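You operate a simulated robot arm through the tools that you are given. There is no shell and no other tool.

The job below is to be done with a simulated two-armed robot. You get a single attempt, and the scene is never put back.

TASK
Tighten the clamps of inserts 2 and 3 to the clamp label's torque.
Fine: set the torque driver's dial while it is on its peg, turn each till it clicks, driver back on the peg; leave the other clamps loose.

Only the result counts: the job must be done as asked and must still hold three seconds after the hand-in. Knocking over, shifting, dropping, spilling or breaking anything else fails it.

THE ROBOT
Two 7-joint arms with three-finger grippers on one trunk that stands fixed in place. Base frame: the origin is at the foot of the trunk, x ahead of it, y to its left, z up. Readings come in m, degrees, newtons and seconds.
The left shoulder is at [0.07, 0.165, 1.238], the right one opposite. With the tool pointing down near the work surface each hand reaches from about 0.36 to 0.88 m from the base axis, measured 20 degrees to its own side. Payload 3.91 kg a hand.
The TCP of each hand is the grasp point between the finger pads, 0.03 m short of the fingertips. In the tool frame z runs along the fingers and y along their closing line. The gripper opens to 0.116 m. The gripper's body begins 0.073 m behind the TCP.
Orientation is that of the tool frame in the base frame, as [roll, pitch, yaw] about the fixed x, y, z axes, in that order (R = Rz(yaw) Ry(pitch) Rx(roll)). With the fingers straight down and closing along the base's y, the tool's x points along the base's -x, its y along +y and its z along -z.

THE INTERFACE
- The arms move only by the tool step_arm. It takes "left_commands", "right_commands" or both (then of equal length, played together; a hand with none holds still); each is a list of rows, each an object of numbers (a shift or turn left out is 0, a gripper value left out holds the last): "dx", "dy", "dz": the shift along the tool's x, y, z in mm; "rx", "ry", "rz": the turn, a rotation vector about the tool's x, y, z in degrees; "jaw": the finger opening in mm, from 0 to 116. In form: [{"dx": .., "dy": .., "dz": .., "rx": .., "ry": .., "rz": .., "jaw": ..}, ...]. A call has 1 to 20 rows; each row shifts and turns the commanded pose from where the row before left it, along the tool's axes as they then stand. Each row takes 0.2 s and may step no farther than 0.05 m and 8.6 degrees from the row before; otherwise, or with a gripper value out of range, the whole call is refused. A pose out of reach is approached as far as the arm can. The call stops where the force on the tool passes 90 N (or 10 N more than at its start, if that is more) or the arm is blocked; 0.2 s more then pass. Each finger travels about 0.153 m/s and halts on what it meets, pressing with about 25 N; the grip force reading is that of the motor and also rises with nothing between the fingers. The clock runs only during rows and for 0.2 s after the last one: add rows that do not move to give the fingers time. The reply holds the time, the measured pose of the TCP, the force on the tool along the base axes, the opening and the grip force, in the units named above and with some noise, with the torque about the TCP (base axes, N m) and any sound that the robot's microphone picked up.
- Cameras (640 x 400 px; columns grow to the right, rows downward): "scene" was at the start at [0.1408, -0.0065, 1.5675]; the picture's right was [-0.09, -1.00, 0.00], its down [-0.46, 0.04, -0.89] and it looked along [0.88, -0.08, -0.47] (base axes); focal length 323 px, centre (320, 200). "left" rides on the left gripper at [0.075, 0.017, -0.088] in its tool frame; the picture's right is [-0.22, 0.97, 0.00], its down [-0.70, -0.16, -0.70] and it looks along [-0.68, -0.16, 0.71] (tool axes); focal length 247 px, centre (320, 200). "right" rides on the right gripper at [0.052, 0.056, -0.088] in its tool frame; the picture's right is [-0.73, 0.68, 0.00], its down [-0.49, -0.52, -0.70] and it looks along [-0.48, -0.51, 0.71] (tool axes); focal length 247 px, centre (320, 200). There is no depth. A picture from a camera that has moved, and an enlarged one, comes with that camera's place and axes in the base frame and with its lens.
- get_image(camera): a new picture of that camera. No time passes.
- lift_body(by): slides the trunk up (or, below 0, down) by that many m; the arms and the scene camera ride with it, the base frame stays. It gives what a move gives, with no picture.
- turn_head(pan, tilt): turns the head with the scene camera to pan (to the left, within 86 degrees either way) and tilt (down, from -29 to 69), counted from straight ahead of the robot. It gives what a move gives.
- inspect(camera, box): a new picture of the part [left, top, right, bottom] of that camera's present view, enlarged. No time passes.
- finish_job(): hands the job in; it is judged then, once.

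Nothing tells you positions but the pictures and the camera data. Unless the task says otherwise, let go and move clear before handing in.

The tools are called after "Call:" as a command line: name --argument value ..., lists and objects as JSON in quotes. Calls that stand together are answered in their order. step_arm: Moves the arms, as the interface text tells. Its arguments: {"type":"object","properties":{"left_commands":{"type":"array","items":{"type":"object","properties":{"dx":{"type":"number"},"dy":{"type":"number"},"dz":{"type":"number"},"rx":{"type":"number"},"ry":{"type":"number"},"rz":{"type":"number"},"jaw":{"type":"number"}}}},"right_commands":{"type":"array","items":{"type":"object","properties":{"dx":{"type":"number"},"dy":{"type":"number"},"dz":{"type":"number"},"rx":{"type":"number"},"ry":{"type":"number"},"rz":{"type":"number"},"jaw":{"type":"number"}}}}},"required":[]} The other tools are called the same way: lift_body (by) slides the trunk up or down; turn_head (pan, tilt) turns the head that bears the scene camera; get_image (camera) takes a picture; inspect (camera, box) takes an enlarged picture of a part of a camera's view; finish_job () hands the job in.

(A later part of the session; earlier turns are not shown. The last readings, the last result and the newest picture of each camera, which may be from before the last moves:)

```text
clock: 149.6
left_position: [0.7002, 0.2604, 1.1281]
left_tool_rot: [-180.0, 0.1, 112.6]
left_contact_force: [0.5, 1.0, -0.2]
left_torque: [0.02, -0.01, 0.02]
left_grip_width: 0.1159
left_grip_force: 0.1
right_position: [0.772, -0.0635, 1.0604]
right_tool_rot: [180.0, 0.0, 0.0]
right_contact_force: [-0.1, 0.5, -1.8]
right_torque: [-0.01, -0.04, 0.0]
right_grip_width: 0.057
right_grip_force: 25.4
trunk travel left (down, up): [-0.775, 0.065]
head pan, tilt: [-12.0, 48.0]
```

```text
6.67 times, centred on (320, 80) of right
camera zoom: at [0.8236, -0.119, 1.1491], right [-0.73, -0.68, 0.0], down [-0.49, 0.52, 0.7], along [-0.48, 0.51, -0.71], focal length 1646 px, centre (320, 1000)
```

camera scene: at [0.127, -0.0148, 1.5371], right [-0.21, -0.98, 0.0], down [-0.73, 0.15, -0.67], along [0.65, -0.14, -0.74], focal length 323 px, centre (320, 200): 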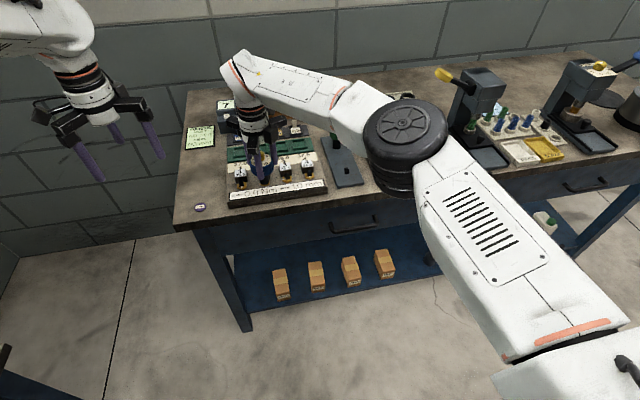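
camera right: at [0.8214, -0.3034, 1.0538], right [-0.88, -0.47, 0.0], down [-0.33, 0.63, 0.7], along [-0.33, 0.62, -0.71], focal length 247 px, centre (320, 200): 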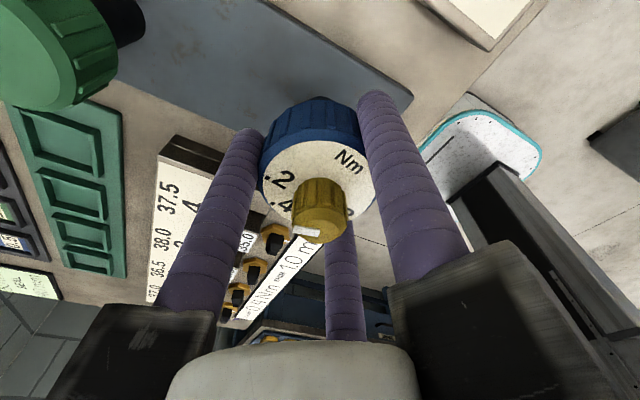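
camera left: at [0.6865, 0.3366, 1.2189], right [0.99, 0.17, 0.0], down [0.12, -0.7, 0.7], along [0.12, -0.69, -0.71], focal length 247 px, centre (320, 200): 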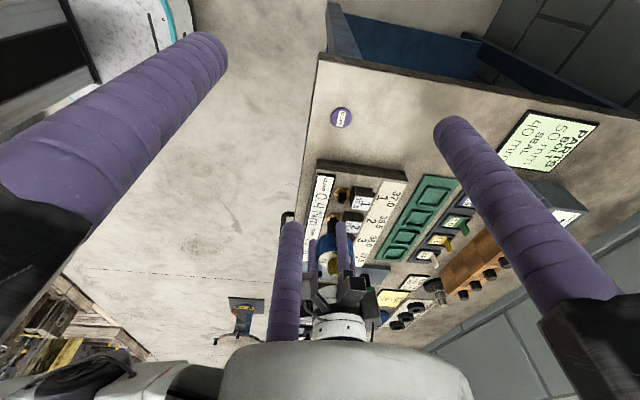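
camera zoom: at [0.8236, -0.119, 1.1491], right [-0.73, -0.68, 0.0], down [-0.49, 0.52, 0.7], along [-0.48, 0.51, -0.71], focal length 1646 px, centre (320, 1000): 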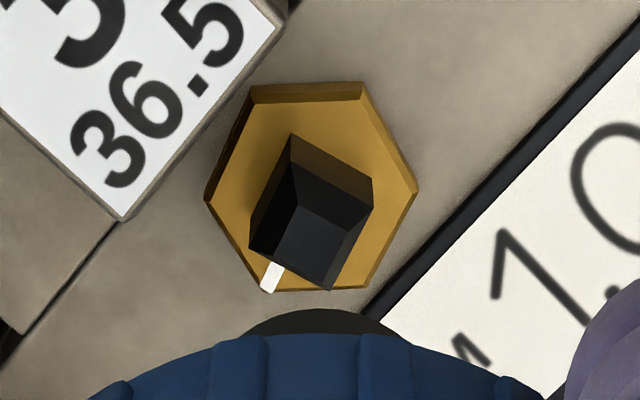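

Call:
step_arm --right_commands '[{"dy": -1.6}, {"dz": 30}, {"dz": 25}, {"dz": 10}, {"dz": 4}, {}]'

Call:
step_arm --right_commands '[{"dz": 2}, {}]'

```text
clock: 150.9
left_position: [0.7003, 0.2607, 1.1291]
left_tool_rot: [180.0, -0.1, 112.8]
left_contact_force: [-0.1, -0.8, 0.3]
left_torque: [-0.03, 0.02, 0.01]
left_grip_width: 0.116
left_grip_force: 0.0
right_position: [0.7711, -0.0603, 0.9912]
right_tool_rot: [-180.0, 0.1, -0.1]
right_contact_force: [-1.9, -4.9, -1.2]
right_torque: [-0.35, 0.09, -0.02]
right_grip_width: 0.0568
right_grip_force: 24.8
trunk travel left (down, up): [-0.775, 0.065]
head pan, tilt: [-12.0, 48.0]
```

```text
clock: 151.6
left_position: [0.7004, 0.2606, 1.1291]
left_tool_rot: [-180.0, -0.1, 112.7]
left_contact_force: [0.5, 0.2, 0.7]
left_torque: [-0.01, -0.04, 0.03]
left_grip_width: 0.1161
left_grip_force: 0.1
right_position: [0.772, -0.0616, 0.9897]
right_tool_rot: [-179.9, 0.0, 0.0]
right_contact_force: [-1.5, -5.4, 1.8]
right_torque: [-0.39, 0.14, 0.04]
right_grip_width: 0.057
right_grip_force: 24.8
trunk travel left (down, up): [-0.775, 0.065]
head pan, tilt: [-12.0, 48.0]
```

Call:
step_arm --right_commands '[{"dy": 1.2}, {"rz": 8.5}, {"rz": 8.5}, {"rz": 8.5}, {"rz": 8.5}, {"rz": 8.5}, {"rz": 8.5}]'

Call:
step_arm --right_commands '[{"rz": 8.5}, {"rz": 8.5}, {"rz": 8.5}, {"rz": 8.5}]'

Call:
inspect --camera "right" --box '[240, 80, 400, 240]'

Call:
inspect --camera "left" --box '[325, 228, 350, 246]'

```text
clock: 153.2
left_position: [0.6997, 0.2618, 1.1297]
left_tool_rot: [-179.9, 0.0, 112.8]
left_contact_force: [0.4, 0.2, -0.6]
left_torque: [-0.01, 0.01, -0.03]
left_grip_width: 0.1159
left_grip_force: 0.0
right_position: [0.7717, -0.0618, 0.9899]
right_tool_rot: [-180.0, 0.0, -51.1]
right_contact_force: [-3.2, -0.7, -3.2]
right_torque: [-0.14, 0.16, 0.21]
right_grip_width: 0.0566
right_grip_force: 25.5
trunk travel left (down, up): [-0.775, 0.065]
head pan, tilt: [-12.0, 48.0]
```

```text
clock: 154.2
left_position: [0.7007, 0.2603, 1.1296]
left_tool_rot: [179.9, 0.0, 112.9]
left_contact_force: [0.2, 0.9, 0.8]
left_torque: [-0.03, 0.01, 0.0]
left_grip_width: 0.116
left_grip_force: 0.1
right_position: [0.7718, -0.0605, 0.9896]
right_tool_rot: [-180.0, 0.0, -85.2]
right_contact_force: [-4.4, -2.6, -3.1]
right_torque: [-0.2, 0.22, 0.2]
right_grip_width: 0.0569
right_grip_force: 25.2
trunk travel left (down, up): [-0.775, 0.065]
head pan, tilt: [-12.0, 48.0]
```

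```text
2.50 times, centred on (320, 160) of right
camera zoom: at [0.7205, -0.1183, 1.0784], right [-0.74, 0.67, 0.0], down [0.48, 0.53, 0.7], along [0.47, 0.52, -0.71], focal length 617 px, centre (320, 300)
```

zoom: 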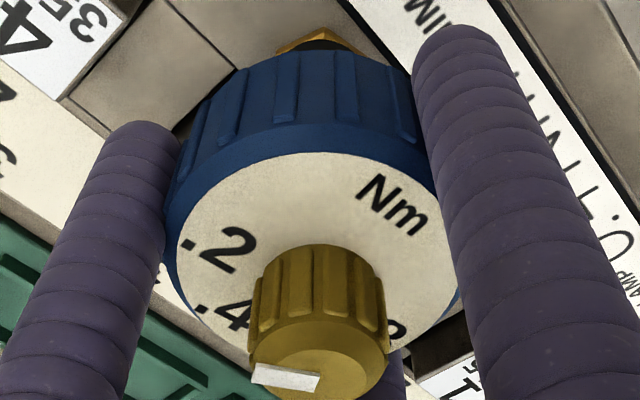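

```text
16.00 times, centred on (338, 237) of left
camera zoom: at [0.687, 0.3366, 1.2187], right [0.99, 0.17, 0.0], down [0.12, -0.7, 0.7], along [0.12, -0.69, -0.71], focal length 3952 px, centre (40, -392)
```

zoom: 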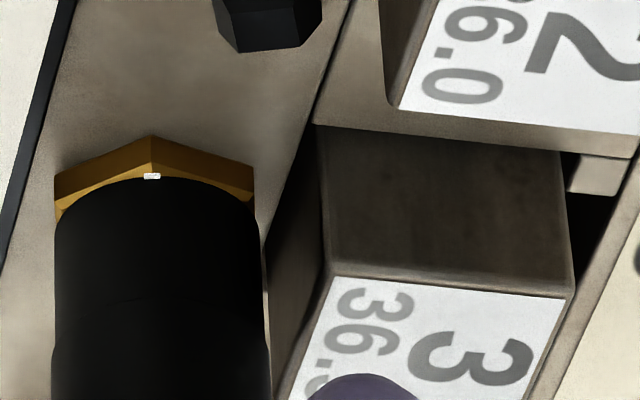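

With the dial at .2 there's still no click, but readings look a bit lower. I'll repeat the same clean slow/fast tests for a fair comparison with the .4 setting.

Call:
step_arm --right_commands '[{"dx": 0.5, "dy": 1.0, "dz": 1}, {}, {}, {}, {}]'

Call:
step_arm --right_commands '[{"rz": 8.5}, {"rz": 8.5}, {"rz": 8.5}]'

Call:
step_arm --right_commands '[{}]'

Call:
step_arm --right_commands '[{"rz": 1}, {"rz": 1}, {"rz": 1}, {"rz": 1}, {"rz": 1}, {"rz": 1}, {"rz": 1}, {"rz": 1}, {"rz": 1}, {"rz": 1}, {"rz": 1}, {"rz": 1}]'

Call:
step_arm --right_commands '[{}]'

```text
clock: 155.3
left_position: [0.7012, 0.2617, 1.1285]
left_tool_rot: [-179.9, 0.0, 112.8]
left_contact_force: [0.4, 0.4, 0.4]
left_torque: [0.0, 0.01, 0.02]
left_grip_width: 0.116
left_grip_force: 0.0
right_position: [0.7723, -0.061, 0.9899]
right_tool_rot: [-179.9, 0.1, -85.0]
right_contact_force: [4.6, 2.2, 4.6]
right_torque: [0.06, -0.33, 0.0]
right_grip_width: 0.0569
right_grip_force: 24.8
trunk travel left (down, up): [-0.775, 0.065]
head pan, tilt: [-12.0, 48.0]
```

```text
clock: 156.2
left_position: [0.7013, 0.2614, 1.1284]
left_tool_rot: [-180.0, -0.1, 112.7]
left_contact_force: [0.7, 0.5, 0.8]
left_torque: [0.02, 0.03, 0.0]
left_grip_width: 0.1159
left_grip_force: 0.0
right_position: [0.7718, -0.0618, 0.9892]
right_tool_rot: [-179.9, 0.0, -110.6]
right_contact_force: [8.7, 2.4, 10.1]
right_torque: [0.02, -0.42, 0.15]
right_grip_width: 0.0567
right_grip_force: 24.8
trunk travel left (down, up): [-0.775, 0.065]
head pan, tilt: [-12.0, 48.0]
```

```text
clock: 156.6
left_position: [0.7015, 0.2623, 1.1278]
left_tool_rot: [180.0, 0.0, 112.8]
left_contact_force: [0.1, -0.2, -0.5]
left_torque: [-0.01, 0.0, 0.02]
left_grip_width: 0.1159
left_grip_force: 0.1
right_position: [0.7713, -0.0607, 0.989]
right_tool_rot: [-179.8, 0.0, -110.6]
right_contact_force: [8.9, 2.8, 13.0]
right_torque: [0.06, -0.58, 0.07]
right_grip_width: 0.0569
right_grip_force: 24.9
trunk travel left (down, up): [-0.775, 0.065]
head pan, tilt: [-12.0, 48.0]
```

```text
clock: 159.2
left_position: [0.7008, 0.2616, 1.1282]
left_tool_rot: [179.9, 0.0, 112.8]
left_contact_force: [0.1, 0.1, -0.1]
left_torque: [0.03, 0.0, 0.03]
left_grip_width: 0.1161
left_grip_force: 0.1
right_position: [0.7709, -0.061, 0.9876]
right_tool_rot: [-180.0, 0.0, -122.5]
right_contact_force: [13.9, 1.4, 17.8]
right_torque: [0.09, -0.71, 0.12]
right_grip_width: 0.0571
right_grip_force: 24.8
trunk travel left (down, up): [-0.775, 0.065]
head pan, tilt: [-12.0, 48.0]
```

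```text
clock: 159.6
left_position: [0.7003, 0.2624, 1.1297]
left_tool_rot: [-180.0, -0.1, 112.7]
left_contact_force: [-0.1, 0.3, -0.8]
left_torque: [0.0, -0.03, -0.01]
left_grip_width: 0.1161
left_grip_force: 0.1
right_position: [0.7705, -0.0612, 0.9897]
right_tool_rot: [-180.0, 0.1, -122.5]
right_contact_force: [13.9, 2.8, 18.4]
right_torque: [0.1, -0.74, 0.09]
right_grip_width: 0.0569
right_grip_force: 25.6
trunk travel left (down, up): [-0.775, 0.065]
head pan, tilt: [-12.0, 48.0]
```

The slip torque barely depends on the dial, which suggests the clamp isn't being driven through a proper engagement. I'll check the axial behaviour: raise in small steps and read the force as it leaves the post.

Call:
step_arm --right_commands '[{"dz": -5}]'

Call:
step_arm --right_commands '[{"dz": -2}]'

Call:
step_arm --right_commands '[{"dz": -2}]'

Call:
step_arm --right_commands '[{"dz": -3}]'

Call:
inspect --camera "left" --box '[320, 215, 360, 255]'

```text
clock: 159.9
left_position: [0.7034, 0.2615, 1.1268]
left_tool_rot: [-180.0, 0.1, 112.9]
left_contact_force: [0.2, -0.1, 0.1]
left_torque: [0.0, 0.03, -0.01]
left_grip_width: 0.116
left_grip_force: 0.1
right_position: [0.7713, -0.0618, 0.9886]
right_tool_rot: [179.7, -0.3, -122.4]
right_contact_force: [11.3, 5.1, -5.4]
right_torque: [0.27, -0.7, 0.04]
right_grip_width: 0.0571
right_grip_force: 25.0
trunk travel left (down, up): [-0.775, 0.065]
head pan, tilt: [-12.0, 48.0]
```

```text
clock: 160.3
left_position: [0.7023, 0.2601, 1.1271]
left_tool_rot: [-179.9, 0.0, 112.7]
left_contact_force: [0.4, -0.5, 0.0]
left_torque: [-0.03, 0.01, 0.03]
left_grip_width: 0.1163
left_grip_force: 0.1
right_position: [0.7721, -0.0615, 0.9925]
right_tool_rot: [179.7, -0.1, -122.3]
right_contact_force: [2.2, 1.1, -12.5]
right_torque: [0.01, -0.02, 0.17]
right_grip_width: 0.0569
right_grip_force: 25.0
trunk travel left (down, up): [-0.775, 0.065]
head pan, tilt: [-12.0, 48.0]
```

```text
clock: 160.8
left_position: [0.7001, 0.2606, 1.1287]
left_tool_rot: [-179.9, 0.0, 112.7]
left_contact_force: [0.3, -0.3, 0.3]
left_torque: [0.0, 0.0, 0.0]
left_grip_width: 0.1159
left_grip_force: 0.1
right_position: [0.7717, -0.0609, 0.9986]
right_tool_rot: [179.9, 0.0, -122.4]
right_contact_force: [-0.8, 2.4, -0.9]
right_torque: [0.15, 0.06, 0.01]
right_grip_width: 0.0571
right_grip_force: 24.7
trunk travel left (down, up): [-0.775, 0.065]
head pan, tilt: [-12.0, 48.0]
```

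```text
clock: 161.2
left_position: [0.7017, 0.2616, 1.1284]
left_tool_rot: [180.0, 0.0, 112.7]
left_contact_force: [1.0, 0.6, -0.5]
left_torque: [0.0, 0.0, -0.03]
left_grip_width: 0.1159
left_grip_force: 0.1
right_position: [0.7704, -0.0611, 1.0006]
right_tool_rot: [-180.0, 0.0, -122.3]
right_contact_force: [-0.5, 2.4, -2.4]
right_torque: [0.4, 0.11, 0.03]
right_grip_width: 0.0568
right_grip_force: 24.5
trunk travel left (down, up): [-0.775, 0.065]
head pan, tilt: [-12.0, 48.0]
```

```text
10.00 times, centred on (340, 235) of left
camera zoom: at [0.6872, 0.3372, 1.2183], right [0.99, 0.17, 0.0], down [0.12, -0.7, 0.7], along [0.12, -0.69, -0.71], focal length 2470 px, centre (120, -150)
```

zoom: 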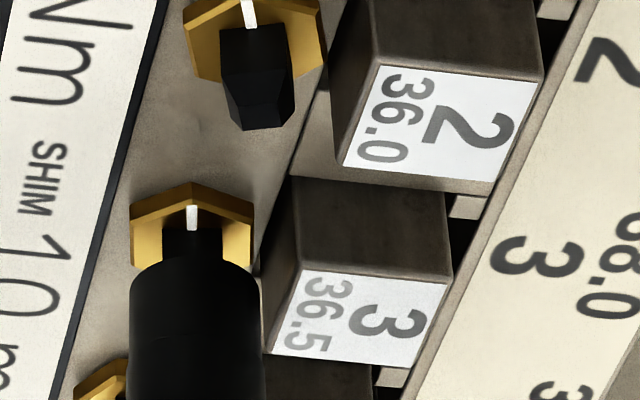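

There was a clear pull-off force (≥12 N) before it released, so the socket does bite the post. I'll test whether the fit is square: raise clear, rotate 45° in the air, and lower gently to see where it stops.

Call:
step_arm --right_commands '[{"dz": -15}, {"rz": -7.5}, {"rz": -7.5}, {"rz": -7.5}, {"rz": -7.5}, {"rz": -7.5}, {"rz": -7.5}, {}, {"dz": 10}, {"dz": 5}, {}]'

Call:
step_arm --right_commands '[{"dz": 4}, {}]'

Call:
step_arm --right_commands '[{"dz": 3}, {}]'

Call:
inspect --camera "left" --box '[320, 215, 360, 255]'

```text
clock: 163.6
left_position: [0.6991, 0.2599, 1.1299]
left_tool_rot: [179.9, -0.1, 112.8]
left_contact_force: [-0.4, -0.2, 0.0]
left_torque: [-0.01, 0.02, -0.03]
left_grip_width: 0.1159
left_grip_force: 0.0
right_position: [0.7718, -0.0612, 1.0023]
right_tool_rot: [-180.0, 0.0, -77.4]
right_contact_force: [0.5, 0.8, 7.9]
right_torque: [0.04, -0.16, 0.01]
right_grip_width: 0.0568
right_grip_force: 25.2
trunk travel left (down, up): [-0.775, 0.065]
head pan, tilt: [-12.0, 48.0]
```

```text
clock: 164.2
left_position: [0.6992, 0.2614, 1.1293]
left_tool_rot: [179.9, 0.2, 112.8]
left_contact_force: [0.9, -0.2, 0.3]
left_torque: [-0.02, 0.01, 0.0]
left_grip_width: 0.1159
left_grip_force: 0.1
right_position: [0.7696, -0.0619, 1.0006]
right_tool_rot: [-179.7, 0.0, -77.6]
right_contact_force: [6.0, -0.2, 26.6]
right_torque: [0.06, -0.46, -0.02]
right_grip_width: 0.0576
right_grip_force: 25.3
trunk travel left (down, up): [-0.775, 0.065]
head pan, tilt: [-12.0, 48.0]
```

```text
clock: 164.8
left_position: [0.6992, 0.2611, 1.1295]
left_tool_rot: [-180.0, -0.1, 112.7]
left_contact_force: [-0.2, 0.5, -0.4]
left_torque: [0.04, 0.01, 0.03]
left_grip_width: 0.116
left_grip_force: 0.0
right_position: [0.7694, -0.0622, 0.9955]
right_tool_rot: [-179.9, 0.0, -77.4]
right_contact_force: [0.6, -0.8, 15.7]
right_torque: [-0.09, -0.11, -0.01]
right_grip_width: 0.0571
right_grip_force: 25.1
trunk travel left (down, up): [-0.775, 0.065]
head pan, tilt: [-12.0, 48.0]
```

```text
10.00 times, centred on (340, 235) of left
camera zoom: at [0.6854, 0.3367, 1.2196], right [0.99, 0.17, 0.0], down [0.12, -0.7, 0.7], along [0.12, -0.69, -0.71], focal length 2470 px, centre (120, -150)
```

zoom: 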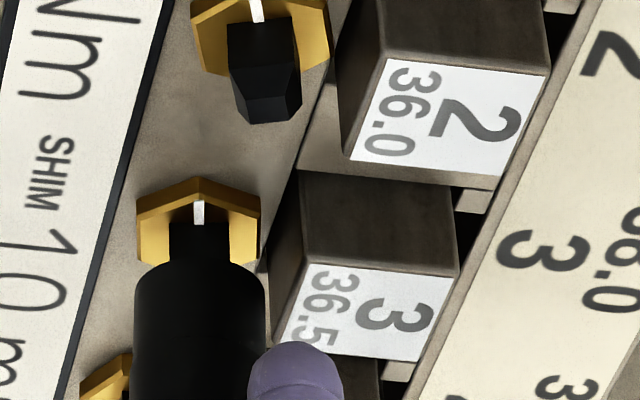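

The socket is indeed square: 45° off it blocks ~10 mm high. So drive to the post is positive and the slip is in the driver's clutch. I'll rotate another 45° so it is square again, reseat, and repeat a clean slow test at this .2 setting.

Call:
step_arm --right_commands '[{"dz": -15}, {"rz": -7.5}, {"rz": -7.5}, {"rz": -7.5}, {"rz": -7.5}, {"rz": -7.5}, {"rz": -7.5}, {}, {"dz": 10}, {"dz": 6}, {}]'

Call:
step_arm --right_commands '[{"dz": 3}, {"dz": 3}, {}]'

Call:
inspect --camera "left" --box '[320, 215, 360, 255]'

```text
clock: 167.2
left_position: [0.7012, 0.2603, 1.1297]
left_tool_rot: [-180.0, 0.0, 112.7]
left_contact_force: [-0.2, 0.2, 0.0]
left_torque: [0.01, 0.01, 0.01]
left_grip_width: 0.1159
left_grip_force: 0.1
right_position: [0.7711, -0.0634, 0.9931]
right_tool_rot: [-180.0, 0.0, -32.6]
right_contact_force: [-1.4, -3.8, 3.1]
right_torque: [-0.18, 0.17, 0.01]
right_grip_width: 0.0574
right_grip_force: 24.6
trunk travel left (down, up): [-0.775, 0.065]
head pan, tilt: [-12.0, 48.0]
```

```text
clock: 167.9
left_position: [0.6989, 0.2604, 1.1296]
left_tool_rot: [180.0, 0.0, 112.8]
left_contact_force: [-1.1, 1.0, -0.5]
left_torque: [0.04, -0.01, 0.04]
left_grip_width: 0.1158
left_grip_force: 0.1
right_position: [0.7707, -0.0618, 0.9872]
right_tool_rot: [179.9, -0.1, -32.4]
right_contact_force: [3.0, -3.7, 10.8]
right_torque: [-0.25, -0.16, 0.13]
right_grip_width: 0.0572
right_grip_force: 25.1
trunk travel left (down, up): [-0.775, 0.065]
head pan, tilt: [-12.0, 48.0]
```

```text
10.00 times, centred on (340, 235) of left
camera zoom: at [0.6863, 0.3367, 1.2191], right [0.99, 0.17, 0.0], down [0.12, -0.7, 0.7], along [0.12, -0.69, -0.71], focal length 2470 px, centre (120, -150)
```

zoom: 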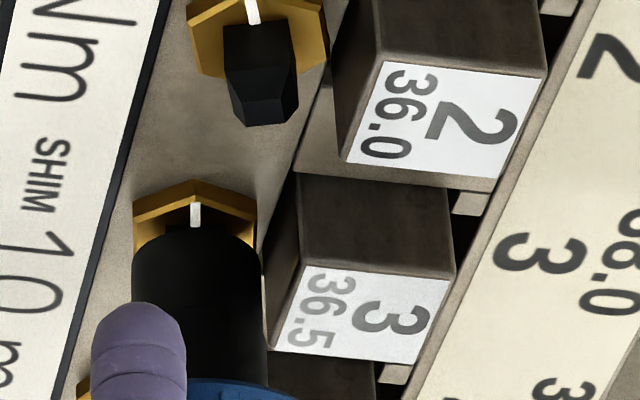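

Call:
step_arm --right_commands '[{"dz": 3}, {"dz": 3}, {}]'

Call:
inspect --camera "left" --box '[320, 215, 360, 255]'

Call:
inspect --camera "scene" --box '[260, 120, 340, 200]'

```text
clock: 168.8
left_position: [0.6998, 0.2617, 1.1283]
left_tool_rot: [-180.0, 0.1, 112.8]
left_contact_force: [0.3, 0.9, -0.2]
left_torque: [0.03, -0.01, 0.0]
left_grip_width: 0.1161
left_grip_force: 0.0
right_position: [0.7701, -0.0621, 0.9806]
right_tool_rot: [179.9, 0.1, -32.5]
right_contact_force: [4.4, -2.8, 8.8]
right_torque: [-0.26, -0.14, 0.08]
right_grip_width: 0.0569
right_grip_force: 25.0
trunk travel left (down, up): [-0.775, 0.065]
head pan, tilt: [-12.0, 48.0]
```

```text
10.00 times, centred on (340, 235) of left
camera zoom: at [0.6867, 0.3366, 1.2189], right [0.99, 0.17, 0.0], down [0.12, -0.7, 0.7], along [0.12, -0.69, -0.71], focal length 2470 px, centre (120, -150)
```

zoom: 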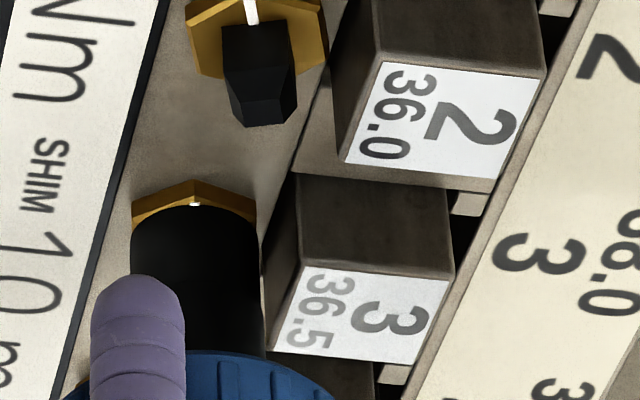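

```text
5.00 times, centred on (300, 160) of scene
camera zoom: at [0.1264, -0.0153, 1.5371], right [-0.21, -0.98, 0.0], down [-0.73, 0.15, -0.67], along [0.65, -0.14, -0.74], focal length 1614 px, centre (420, 400)
```

zoom: 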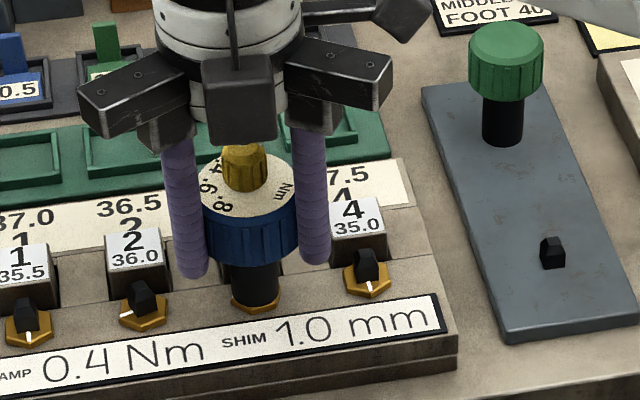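

Seated. I'll regrip cleanly at the proper height to zero the side loads, then run the slow and fast tests at .2.

Call:
step_arm --right_commands '[{"jaw": 64}, {"jaw": 76}, {"dz": -9}, {"rz": -8}, {"rz": -8}, {"rz": -8}, {"rz": -8}, {}, {"jaw": 64}, {"jaw": 54}, {"jaw": 48}, {}, {}]'

Call:
step_arm --right_commands '[{"rz": 1}, {"rz": 1}, {"rz": 1}, {"rz": 1}, {"rz": 1}, {"rz": 1}, {"rz": 1}, {"rz": 1}, {"rz": 1}, {"rz": 1}, {"rz": 1}, {"rz": 1}, {"rz": 1}, {"rz": 1}, {"rz": 1}]'

Call:
step_arm --right_commands '[{"rz": 1}, {"rz": 1}, {"rz": 1}, {"rz": 1}, {"rz": 1}, {"rz": 1}, {"rz": 1}, {"rz": 1}, {"rz": 1}, {"rz": 1}, {"rz": 1}, {"rz": 1}, {"rz": 1}, {"rz": 1}, {"rz": 1}]'

Call:
step_arm --right_commands '[{}]'

Call:
step_arm --right_commands '[{"rz": 8.5}, {"rz": 8.5}, {"rz": 8.5}, {"rz": 8.5}]'

```text
clock: 171.6
left_position: [0.7014, 0.2611, 1.1284]
left_tool_rot: [180.0, 0.0, 112.8]
left_contact_force: [0.1, 0.4, 0.2]
left_torque: [-0.01, 0.01, -0.02]
left_grip_width: 0.1158
left_grip_force: 0.0
right_position: [0.7718, -0.0612, 0.99]
right_tool_rot: [180.0, -0.1, -0.3]
right_contact_force: [0.5, -0.2, 1.2]
right_torque: [0.05, -0.08, 0.0]
right_grip_width: 0.0568
right_grip_force: 24.9
trunk travel left (down, up): [-0.775, 0.065]
head pan, tilt: [-12.0, 48.0]
```

```text
clock: 174.8
left_position: [0.7007, 0.2621, 1.1281]
left_tool_rot: [-179.9, 0.0, 112.8]
left_contact_force: [0.6, 0.1, 0.3]
left_torque: [0.01, 0.03, 0.03]
left_grip_width: 0.1161
left_grip_force: 0.0
right_position: [0.7711, -0.0614, 0.9904]
right_tool_rot: [-179.9, 0.1, -15.4]
right_contact_force: [3.3, 2.6, -0.4]
right_torque: [0.13, -0.13, 0.15]
right_grip_width: 0.0567
right_grip_force: 25.1
trunk travel left (down, up): [-0.775, 0.065]
head pan, tilt: [-12.0, 48.0]
```

```text
clock: 177.9
left_position: [0.7005, 0.262, 1.1286]
left_tool_rot: [180.0, 0.0, 112.8]
left_contact_force: [-0.5, 0.4, -0.1]
left_torque: [0.0, -0.03, 0.03]
left_grip_width: 0.1162
left_grip_force: 0.2
right_position: [0.771, -0.0624, 0.9891]
right_tool_rot: [-179.9, 0.0, -30.5]
right_contact_force: [2.3, 3.3, 1.7]
right_torque: [0.17, -0.09, 0.17]
right_grip_width: 0.0571
right_grip_force: 24.8
trunk travel left (down, up): [-0.775, 0.065]
head pan, tilt: [-12.0, 48.0]
```

```text
clock: 178.3
left_position: [0.7006, 0.2625, 1.1281]
left_tool_rot: [180.0, 0.1, 112.7]
left_contact_force: [0.5, 0.7, -0.1]
left_torque: [0.0, -0.01, 0.0]
left_grip_width: 0.1162
left_grip_force: 0.0
right_position: [0.7718, -0.0614, 0.9894]
right_tool_rot: [-180.0, 0.1, -30.5]
right_contact_force: [2.5, 3.8, 1.1]
right_torque: [0.2, -0.08, 0.08]
right_grip_width: 0.0568
right_grip_force: 25.0
trunk travel left (down, up): [-0.775, 0.065]
head pan, tilt: [-12.0, 48.0]
```

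```text
clock: 179.3
left_position: [0.7009, 0.2608, 1.1292]
left_tool_rot: [180.0, 0.1, 112.8]
left_contact_force: [0.3, 0.7, -0.7]
left_torque: [-0.01, 0.01, 0.01]
left_grip_width: 0.116
left_grip_force: 0.1
right_position: [0.7707, -0.0615, 0.9888]
right_tool_rot: [-180.0, 0.1, -64.6]
right_contact_force: [2.9, 3.1, 1.2]
right_torque: [0.17, -0.02, 0.16]
right_grip_width: 0.0571
right_grip_force: 24.7
trunk travel left (down, up): [-0.775, 0.065]
head pan, tilt: [-12.0, 48.0]
```

Comparing clean runs, the clutch slip does scale with the dial (≈0.16 at .2 versus ≈0.27 at .4), so the clutch works. I'll listen once in the other direction at this harmless low setting.

Call:
step_arm --right_commands '[{"rz": -8.5}, {"rz": -8.5}, {"rz": -8.5}, {"rz": -8.5}, {"rz": -8.5}, {"rz": -8.5}, {"rz": -8.5}]'

Call:
inspect --camera "left" --box '[325, 228, 350, 246]'

Call:
inspect --camera "right" --box '[240, 80, 400, 240]'

```text
clock: 180.9
left_position: [0.7006, 0.2611, 1.1292]
left_tool_rot: [180.0, -0.1, 112.9]
left_contact_force: [-0.4, 0.0, -0.5]
left_torque: [0.01, 0.0, 0.0]
left_grip_width: 0.1158
left_grip_force: 0.0
right_position: [0.7716, -0.0619, 0.9899]
right_tool_rot: [179.9, -0.1, -4.7]
right_contact_force: [2.0, 2.8, 1.5]
right_torque: [0.02, -0.06, -0.15]
right_grip_width: 0.0568
right_grip_force: 24.5
trunk travel left (down, up): [-0.775, 0.065]
head pan, tilt: [-12.0, 48.0]
```

```text
16.00 times, centred on (338, 237) of left
camera zoom: at [0.6872, 0.3372, 1.2183], right [0.99, 0.17, 0.0], down [0.12, -0.7, 0.7], along [0.12, -0.69, -0.71], focal length 3952 px, centre (40, -392)
```

zoom: 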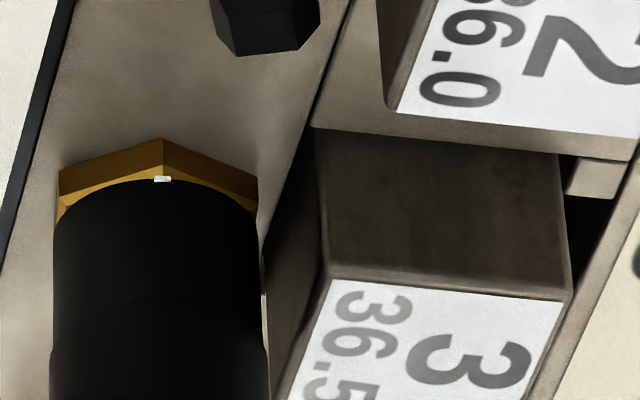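

```text
2.50 times, centred on (320, 160) of right
camera zoom: at [0.8189, -0.122, 1.0785], right [-0.79, -0.62, 0.0], down [-0.44, 0.56, 0.7], along [-0.43, 0.55, -0.71], focal length 617 px, centre (320, 300)
```

zoom: 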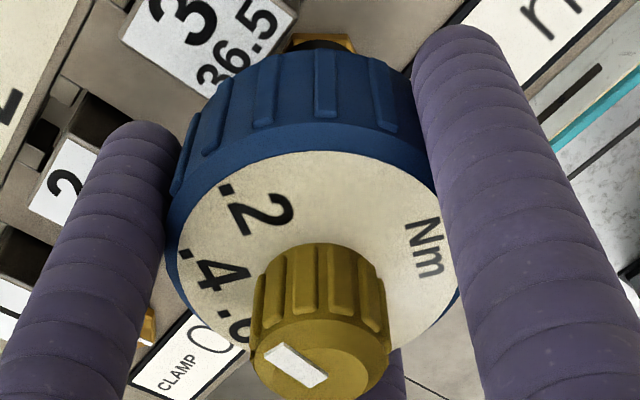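

Still no click either way, and the dial looks to be at about .24–.25 by careful measurement, matching the 0.24 Nm I inferred, so the clutch follows the dial exactly. I'll go back to the peg to restore .4; first lift off and check clamp 3.

Call:
step_arm --right_commands '[{}, {}, {}, {}, {"dz": -4}, {"dz": -6}, {"dz": -20}, {"dz": -25}, {"dz": -20}, {}]'

Call:
inspect --camera "right" --box '[280, 50, 360, 110]'

Call:
inspect --camera "scene" --box '[220, 130, 340, 210]'

```text
clock: 183.2
left_position: [0.7021, 0.2603, 1.1304]
left_tool_rot: [-179.9, -0.1, 112.7]
left_contact_force: [0.2, 0.1, -0.2]
left_torque: [0.02, -0.02, -0.03]
left_grip_width: 0.116
left_grip_force: 0.0
right_position: [0.7714, -0.0614, 1.0646]
right_tool_rot: [-180.0, 0.0, -5.0]
right_contact_force: [0.8, -0.5, -1.5]
right_torque: [-0.03, 0.01, 0.05]
right_grip_width: 0.057
right_grip_force: 24.7
trunk travel left (down, up): [-0.775, 0.065]
head pan, tilt: [-12.0, 48.0]
```

```text
6.67 times, centred on (320, 80) of right
camera zoom: at [0.8181, -0.1224, 1.1546], right [-0.79, -0.62, 0.0], down [-0.44, 0.56, 0.7], along [-0.43, 0.55, -0.71], focal length 1646 px, centre (320, 1000)
```

zoom: 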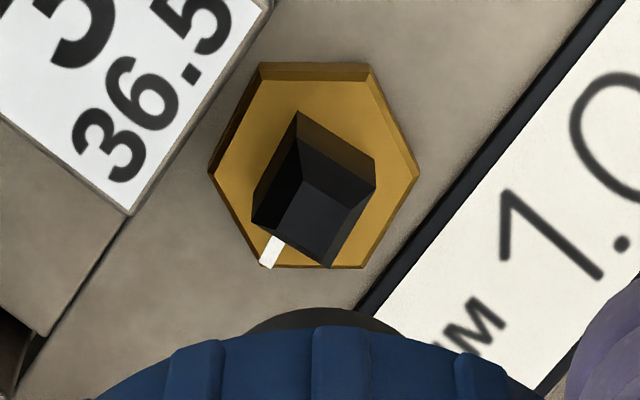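

```text
5.00 times, centred on (280, 170) of scene
camera zoom: at [0.1271, -0.0152, 1.5371], right [-0.21, -0.98, 0.0], down [-0.73, 0.15, -0.67], along [0.65, -0.14, -0.74], focal length 1614 px, centre (520, 350)
```

zoom: 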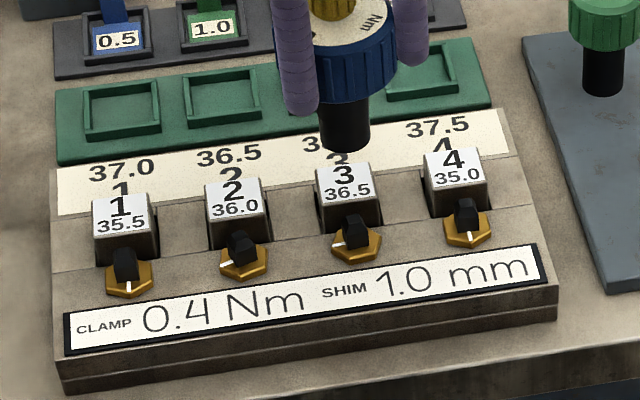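

Call:
step_arm --right_commands '[{"rz": 4.7}, {"rz": 4.7}, {"dx": 14.1, "dy": 41}, {"dx": 14.1, "dy": 41}, {"dx": 14.1, "dy": 41}, {"dx": 14.1, "dy": 41}, {}, {}]'

Call:
inspect --camera "right" --box '[290, 50, 350, 100]'

```text
clock: 184.9
left_position: [0.7016, 0.2609, 1.1286]
left_tool_rot: [-179.9, 0.0, 112.8]
left_contact_force: [0.4, 0.5, -0.6]
left_torque: [0.0, 0.01, 0.02]
left_grip_width: 0.116
left_grip_force: 0.1
right_position: [0.7858, -0.2349, 1.0639]
right_tool_rot: [-180.0, 0.1, -14.3]
right_contact_force: [-0.1, -0.1, -2.3]
right_torque: [0.0, 0.01, 0.0]
right_grip_width: 0.0569
right_grip_force: 25.2
trunk travel left (down, up): [-0.775, 0.065]
head pan, tilt: [-12.0, 48.0]
```

```text
8.00 times, centred on (320, 75) of right
camera zoom: at [0.8226, -0.3022, 1.1532], right [-0.88, -0.48, 0.0], down [-0.34, 0.63, 0.7], along [-0.34, 0.61, -0.71], focal length 1976 px, centre (320, 1200)
```

zoom: 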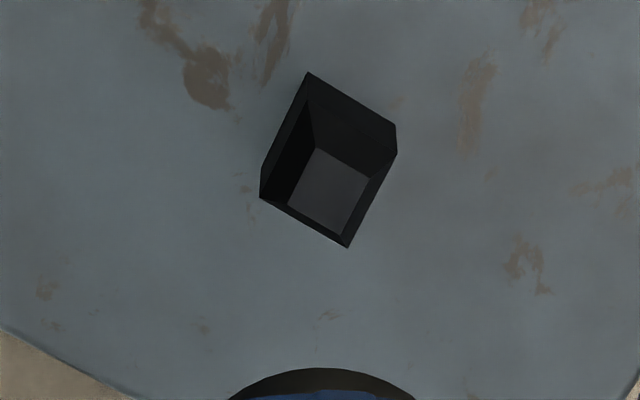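

Call:
step_arm --right_commands '[{"dz": 30}, {"dz": 30}, {"dz": 25}, {"dz": 10}, {"dz": 4}, {}]'

Call:
step_arm --right_commands '[{"jaw": 64}, {"jaw": 80}, {"jaw": 100}, {}, {"dz": -25}, {"dz": -30}, {"dz": -30}, {"dz": -22}, {}]'

Call:
inspect --camera "right" --box '[270, 40, 370, 130]'

Call:
inspect --camera "scene" --box '[310, 110, 390, 190]'

```text
clock: 186.3
left_position: [0.7012, 0.2616, 1.1294]
left_tool_rot: [180.0, 0.0, 112.7]
left_contact_force: [0.0, -0.1, 0.7]
left_torque: [-0.01, -0.01, 0.0]
left_grip_width: 0.1158
left_grip_force: 0.1
right_position: [0.7858, -0.2363, 0.9659]
right_tool_rot: [179.9, 0.0, -14.4]
right_contact_force: [1.9, -2.4, 3.0]
right_torque: [-0.27, -0.17, -0.04]
right_grip_width: 0.0572
right_grip_force: 24.8
trunk travel left (down, up): [-0.775, 0.065]
head pan, tilt: [-12.0, 48.0]
```

```text
clock: 188.3
left_position: [0.7019, 0.2613, 1.1294]
left_tool_rot: [180.0, 0.1, 113.0]
left_contact_force: [0.8, -0.2, 0.0]
left_torque: [0.0, -0.01, -0.01]
left_grip_width: 0.116
left_grip_force: 0.0
right_position: [0.7848, -0.235, 1.0715]
right_tool_rot: [-179.9, 0.1, -14.3]
right_contact_force: [-0.7, 1.4, 0.4]
right_torque: [0.01, 0.01, 0.0]
right_grip_width: 0.1003
right_grip_force: 0.0
trunk travel left (down, up): [-0.775, 0.065]
head pan, tilt: [-12.0, 48.0]
```

```text
4.44 times, centred on (320, 85) of right
camera zoom: at [0.8219, -0.3021, 1.1611], right [-0.88, -0.48, 0.0], down [-0.34, 0.63, 0.7], along [-0.34, 0.61, -0.71], focal length 1098 px, centre (320, 711)
```

zoom: 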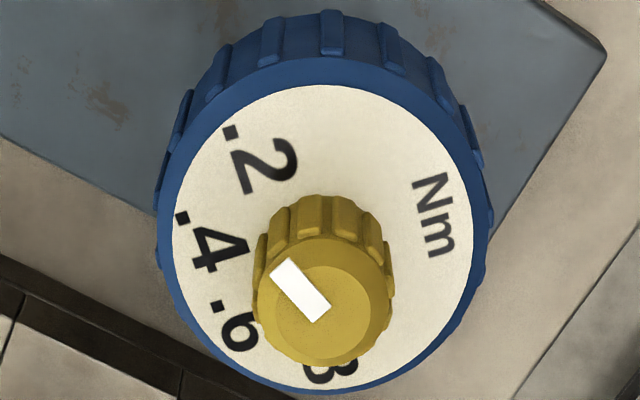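

```text
5.00 times, centred on (350, 150) of scene
camera zoom: at [0.1274, -0.0153, 1.537], right [-0.21, -0.98, 0.0], down [-0.73, 0.15, -0.67], along [0.65, -0.14, -0.74], focal length 1614 px, centre (170, 450)
```

zoom: 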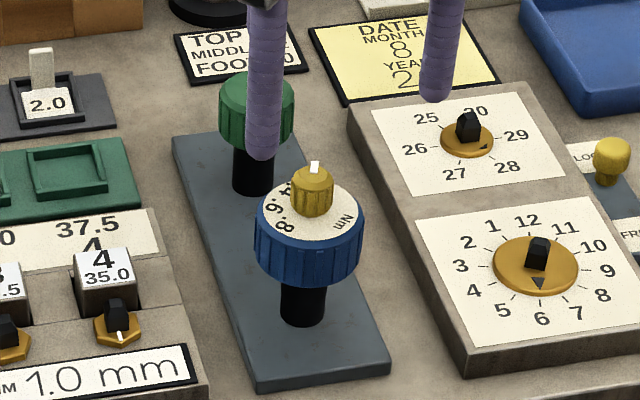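

The driver is seated back on the peg; the dial reads ≈.227 by measurement. I'll set it back to .4 (about 43° counter-clockwise), starting from a comfortable wrist angle.

Call:
step_arm --right_commands '[{"jaw": 40, "rz": 8.57}, {"rz": 8.57}, {"rz": 8.57}, {"rz": 8.57}, {"rz": 8.57}, {"rz": 8.57}, {"rz": 8.57}, {}, {"dz": 25}, {"dz": 25}, {"dz": 17.5}, {}, {"jaw": 28}, {"jaw": 20}, {"jaw": 14}, {}, {}]'

Call:
step_arm --right_commands '[{"rz": -7.4}, {"rz": -7.4}, {"rz": -7.4}, {"rz": -7.4}, {"rz": -7.4}, {"rz": -7.4}, {}, {"jaw": 26}, {"jaw": 40}, {}, {"dz": -25}, {"dz": -25}, {"dz": -17.5, "jaw": 100}, {}, {}]'

Call:
inspect --camera "right" --box '[270, 40, 370, 130]'

```text
clock: 191.9
left_position: [0.7012, 0.2607, 1.1294]
left_tool_rot: [180.0, -0.1, 112.8]
left_contact_force: [-0.1, -0.9, 1.0]
left_torque: [-0.02, 0.02, -0.02]
left_grip_width: 0.1162
left_grip_force: 0.1
right_position: [0.7848, -0.2346, 1.0034]
right_tool_rot: [179.9, 0.0, -74.4]
right_contact_force: [-1.2, 0.0, 0.9]
right_torque: [-0.03, -0.02, 0.02]
right_grip_width: 0.0201
right_grip_force: 24.6
trunk travel left (down, up): [-0.775, 0.065]
head pan, tilt: [-12.0, 48.0]
```

```text
clock: 195.2
left_position: [0.701, 0.2609, 1.1291]
left_tool_rot: [180.0, 0.0, 112.8]
left_contact_force: [0.6, -0.1, -0.1]
left_torque: [0.0, 0.0, 0.02]
left_grip_width: 0.116
left_grip_force: 0.1
right_position: [0.7854, -0.2346, 1.0736]
right_tool_rot: [179.9, -0.1, -29.9]
right_contact_force: [-0.3, -0.2, -0.2]
right_torque: [0.01, 0.02, 0.02]
right_grip_width: 0.1001
right_grip_force: 0.2
trunk travel left (down, up): [-0.775, 0.065]
head pan, tilt: [-12.0, 48.0]
```

```text
4.44 times, centred on (320, 85) of right
camera zoom: at [0.8023, -0.3091, 1.1615], right [-0.97, -0.22, 0.0], down [-0.16, 0.7, 0.7], along [-0.16, 0.68, -0.71], focal length 1098 px, centre (320, 711)
```

zoom: 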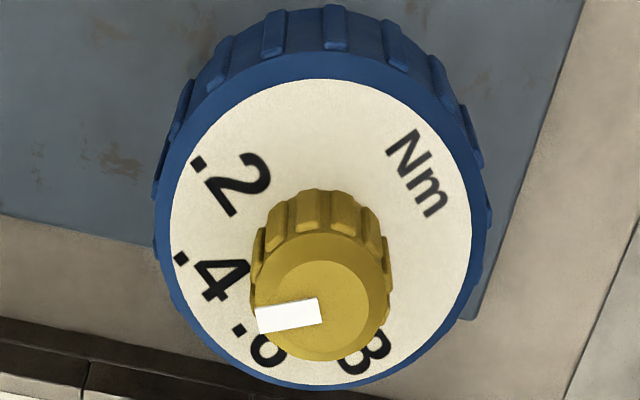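

The dial is back at .4 (mark 24° vs label 22.6°). I'll grip the driver again and return to clamp 3 for a long, slow, clean tightening at this setting.

Call:
step_arm --right_commands '[{"rz": -7.5}, {"rz": -7.5}, {"dz": 30}, {"dz": 30}, {"dz": 30}, {"dz": 18}, {}, {"jaw": 75}, {"jaw": 62}, {"jaw": 54}, {"jaw": 48}, {}, {}]'

Call:
step_arm --right_commands '[{"dz": -5}, {"dz": -15}, {"dz": -35}, {"dz": -43}, {"rz": -4.7}, {"rz": -4.7}, {}]'

```text
clock: 197.9
left_position: [0.7008, 0.262, 1.1296]
left_tool_rot: [180.0, 0.0, 112.9]
left_contact_force: [-0.8, -0.1, 0.2]
left_torque: [0.02, 0.0, 0.04]
left_grip_width: 0.1159
left_grip_force: 0.0
right_position: [0.7842, -0.2343, 0.9656]
right_tool_rot: [180.0, 0.0, -15.0]
right_contact_force: [1.7, -1.8, -0.3]
right_torque: [-0.07, -0.06, 0.02]
right_grip_width: 0.0571
right_grip_force: 24.7
trunk travel left (down, up): [-0.775, 0.065]
head pan, tilt: [-12.0, 48.0]
```

```text
clock: 199.6
left_position: [0.7004, 0.2601, 1.1273]
left_tool_rot: [179.9, 0.0, 112.8]
left_contact_force: [-0.8, -1.1, 0.3]
left_torque: [-0.01, 0.03, -0.02]
left_grip_width: 0.116
left_grip_force: 0.1
right_position: [0.7845, -0.2342, 1.0625]
right_tool_rot: [180.0, 0.1, -5.5]
right_contact_force: [0.0, 0.0, -2.4]
right_torque: [0.01, -0.03, 0.03]
right_grip_width: 0.0564
right_grip_force: 25.2
trunk travel left (down, up): [-0.775, 0.065]
head pan, tilt: [-12.0, 48.0]
```

Call:
step_arm --right_commands '[{"dx": -7.4, "dy": -42.8}, {"dx": -7.4, "dy": -42.8}, {"dx": -7.4, "dy": -42.8}, {"dx": -7.4, "dy": -42.8}, {}, {}]'

Call:
inspect --camera "right" --box '[280, 50, 360, 110]'

```text
clock: 200.9
left_position: [0.7015, 0.2603, 1.1294]
left_tool_rot: [-179.9, 0.0, 112.7]
left_contact_force: [0.5, 0.1, -0.1]
left_torque: [0.01, -0.03, -0.01]
left_grip_width: 0.116
left_grip_force: 0.1
right_position: [0.7743, -0.062, 1.0618]
right_tool_rot: [180.0, 0.0, -5.6]
right_contact_force: [0.3, 0.5, -1.2]
right_torque: [0.01, 0.0, 0.0]
right_grip_width: 0.0572
right_grip_force: 24.4
trunk travel left (down, up): [-0.775, 0.065]
head pan, tilt: [-12.0, 48.0]
```

```text
6.67 times, centred on (320, 80) of right
camera zoom: at [0.8203, -0.1233, 1.152], right [-0.79, -0.61, 0.0], down [-0.43, 0.57, 0.7], along [-0.42, 0.56, -0.71], focal length 1646 px, centre (320, 1000)
```

zoom: 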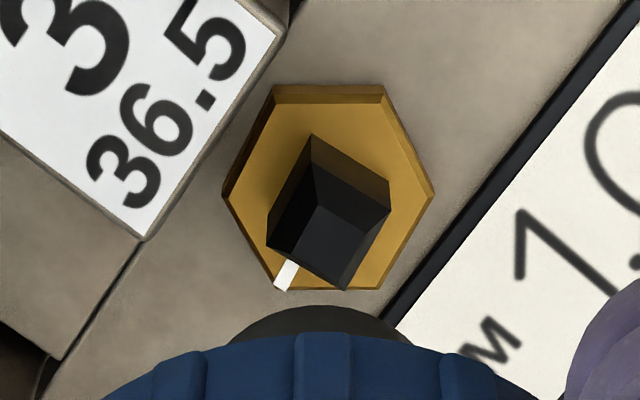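

Call:
step_arm --right_commands '[{"dx": -2.6, "dy": -0.9}, {"dz": 30}, {"dz": 25}, {"dz": 10}, {"dz": 5}, {}]'

Call:
step_arm --right_commands '[{"dz": 2.5}, {}]'

Call:
step_arm --right_commands '[{"jaw": 62}, {"jaw": 68}, {}, {"jaw": 60}, {"jaw": 52}, {"jaw": 48}, {}, {}]'

Call:
inspect --camera "left" --box '[320, 215, 360, 255]'

```text
clock: 202.3
left_position: [0.7031, 0.262, 1.1287]
left_tool_rot: [-179.9, 0.0, 112.8]
left_contact_force: [0.6, -0.4, 1.0]
left_torque: [-0.01, 0.0, -0.04]
left_grip_width: 0.1156
left_grip_force: 0.0
right_position: [0.7701, -0.0607, 0.9909]
right_tool_rot: [179.9, 0.0, -5.5]
right_contact_force: [10.9, 1.2, 3.0]
right_torque: [0.39, -0.5, -0.06]
right_grip_width: 0.057
right_grip_force: 25.0
trunk travel left (down, up): [-0.775, 0.065]
head pan, tilt: [-12.0, 48.0]
```

```text
clock: 202.9
left_position: [0.7021, 0.2616, 1.1283]
left_tool_rot: [-179.9, 0.0, 112.8]
left_contact_force: [0.7, -0.9, 0.6]
left_torque: [0.01, -0.01, -0.02]
left_grip_width: 0.1158
left_grip_force: 0.0
right_position: [0.7719, -0.0597, 0.9891]
right_tool_rot: [-180.0, 0.1, -5.6]
right_contact_force: [11.3, -2.2, 3.0]
right_torque: [-0.11, -0.64, -0.01]
right_grip_width: 0.0569
right_grip_force: 25.0
trunk travel left (down, up): [-0.775, 0.065]
head pan, tilt: [-12.0, 48.0]
```

```text
clock: 204.8
left_position: [0.7008, 0.2612, 1.1292]
left_tool_rot: [179.9, 0.0, 112.8]
left_contact_force: [-0.4, -0.4, -0.6]
left_torque: [-0.01, -0.02, 0.02]
left_grip_width: 0.1161
left_grip_force: 0.0
right_position: [0.7703, -0.0611, 0.9911]
right_tool_rot: [-179.9, 0.1, -5.6]
right_contact_force: [2.2, -0.4, 1.4]
right_torque: [-0.05, -0.1, -0.01]
right_grip_width: 0.0572
right_grip_force: 25.3
trunk travel left (down, up): [-0.775, 0.065]
head pan, tilt: [-12.0, 48.0]
```

```text
10.00 times, centred on (340, 235) of left
camera zoom: at [0.6874, 0.3368, 1.2184], right [0.99, 0.17, 0.0], down [0.12, -0.7, 0.7], along [0.12, -0.69, -0.71], focal length 2470 px, centre (120, -150)
```

zoom: 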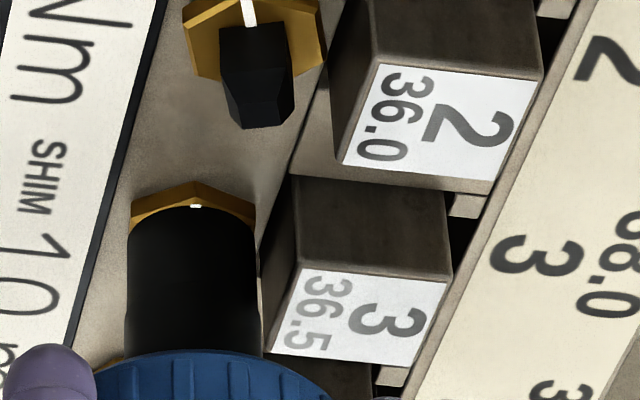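

Seated and regripped cleanly. Now slow continuous turning at the .4 setting, listening closely.

Call:
step_arm --right_commands '[{"rz": 1}, {"rz": 1}, {"rz": 1}, {"rz": 1}, {"rz": 1}, {"rz": 1}, {"rz": 1}, {"rz": 1}, {"rz": 1}, {"rz": 1}, {"rz": 1}, {"rz": 1}, {"rz": 1}, {"rz": 1}, {"rz": 1}, {"rz": 1}, {"rz": 1}, {"rz": 1}, {"rz": 1}, {"rz": 1}]'

Call:
step_arm --right_commands '[{"rz": 1}, {"rz": 1}, {"rz": 1}, {"rz": 1}, {"rz": 1}, {"rz": 1}, {"rz": 1}, {"rz": 1}, {"rz": 1}, {"rz": 1}, {"rz": 1}, {"rz": 1}, {"rz": 1}, {"rz": 1}, {"rz": 1}, {"rz": 1}, {"rz": 1}, {"rz": 1}, {"rz": 1}, {"rz": 1}]'

Call:
inspect --camera "left" --box '[320, 215, 360, 255]'

```text
clock: 208.9
left_position: [0.7019, 0.2607, 1.1289]
left_tool_rot: [180.0, 0.0, 112.8]
left_contact_force: [-0.4, -0.2, 0.6]
left_torque: [0.04, 0.01, 0.01]
left_grip_width: 0.1159
left_grip_force: 0.0
right_position: [0.7709, -0.0604, 0.9913]
right_tool_rot: [-179.9, 0.0, -25.5]
right_contact_force: [13.0, -3.4, 10.0]
right_torque: [-0.11, -0.74, 0.19]
right_grip_width: 0.0568
right_grip_force: 24.9
trunk travel left (down, up): [-0.775, 0.065]
head pan, tilt: [-12.0, 48.0]
```

```text
clock: 213.2
left_position: [0.7018, 0.2611, 1.1293]
left_tool_rot: [180.0, 0.0, 112.8]
left_contact_force: [-0.4, 0.2, 0.5]
left_torque: [-0.04, -0.01, 0.03]
left_grip_width: 0.1157
left_grip_force: 0.1
right_position: [0.7695, -0.0605, 0.9898]
right_tool_rot: [-180.0, 0.1, -45.5]
right_contact_force: [17.3, -3.5, 13.5]
right_torque: [0.0, -0.91, 0.21]
right_grip_width: 0.0571
right_grip_force: 24.9
trunk travel left (down, up): [-0.775, 0.065]
head pan, tilt: [-12.0, 48.0]
```

```text
10.00 times, centred on (340, 235) of left
camera zoom: at [0.6878, 0.3366, 1.2182], right [0.99, 0.17, 0.0], down [0.12, -0.7, 0.7], along [0.12, -0.69, -0.71], focal length 2470 px, centre (120, -150)
```

zoom: 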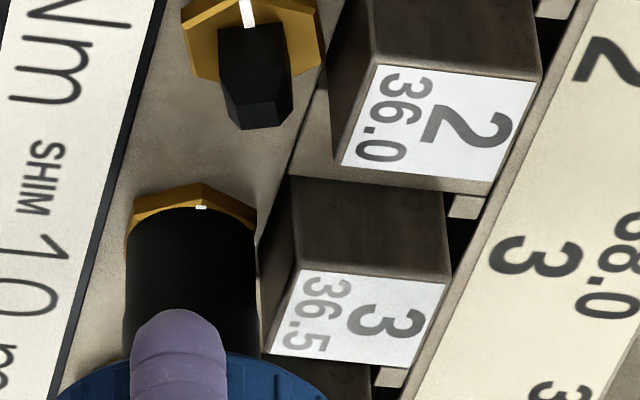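

Call:
step_arm --right_commands '[{"dx": 2.1, "dy": -2.9}, {"rz": 1}, {"rz": 1}, {"rz": 1}, {"rz": 1}, {"rz": 1}, {"rz": 1}, {"rz": 1}, {"rz": 1}, {"rz": 1}, {"rz": 1}, {"rz": 1}, {"rz": 1}, {"rz": 1}, {"rz": 1}, {"rz": 1}, {"rz": 1}, {"rz": 1}, {"rz": 1}, {"rz": 1}]'

Call:
step_arm --right_commands '[{"rz": 1}, {"rz": 1}, {"rz": 1}, {"rz": 1}, {"rz": 1}, {"rz": 1}, {"rz": 1}, {"rz": 1}, {"rz": 1}, {"rz": 1}, {"rz": 1}, {"rz": 1}, {"rz": 1}, {"rz": 1}, {"rz": 1}, {"rz": 1}, {"rz": 1}, {"rz": 1}, {"rz": 1}, {"rz": 1}]'

Call:
inspect --camera "left" --box '[320, 215, 360, 255]'

```text
clock: 217.3
left_position: [0.7005, 0.2614, 1.129]
left_tool_rot: [179.9, 0.0, 112.7]
left_contact_force: [0.2, 0.2, -0.1]
left_torque: [-0.03, 0.01, 0.0]
left_grip_width: 0.1162
left_grip_force: 0.1
right_position: [0.773, -0.0609, 0.9912]
right_tool_rot: [180.0, -0.1, -64.7]
right_contact_force: [-11.0, -7.2, -4.4]
right_torque: [-0.39, 0.63, 0.23]
right_grip_width: 0.057
right_grip_force: 24.6
trunk travel left (down, up): [-0.775, 0.065]
head pan, tilt: [-12.0, 48.0]
```

```text
clock: 221.6
left_position: [0.7006, 0.2608, 1.1294]
left_tool_rot: [-180.0, 0.1, 112.7]
left_contact_force: [-0.1, 0.3, 1.2]
left_torque: [0.02, -0.01, 0.03]
left_grip_width: 0.116
left_grip_force: 0.1
right_position: [0.7724, -0.0613, 0.9903]
right_tool_rot: [-180.0, 0.0, -84.5]
right_contact_force: [-3.6, -7.3, 0.2]
right_torque: [-0.43, 0.09, 0.25]
right_grip_width: 0.057
right_grip_force: 24.9
trunk travel left (down, up): [-0.775, 0.065]
head pan, tilt: [-12.0, 48.0]
```

```text
10.00 times, centred on (340, 235) of left
camera zoom: at [0.6866, 0.3358, 1.2192], right [0.99, 0.17, 0.0], down [0.12, -0.7, 0.7], along [0.12, -0.69, -0.71], focal length 2470 px, centre (120, -150)
```

zoom: 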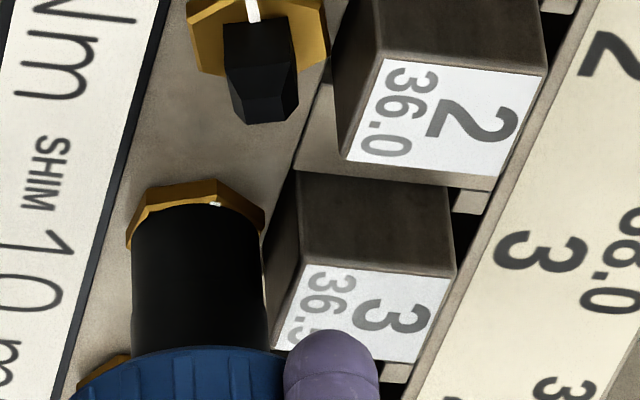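

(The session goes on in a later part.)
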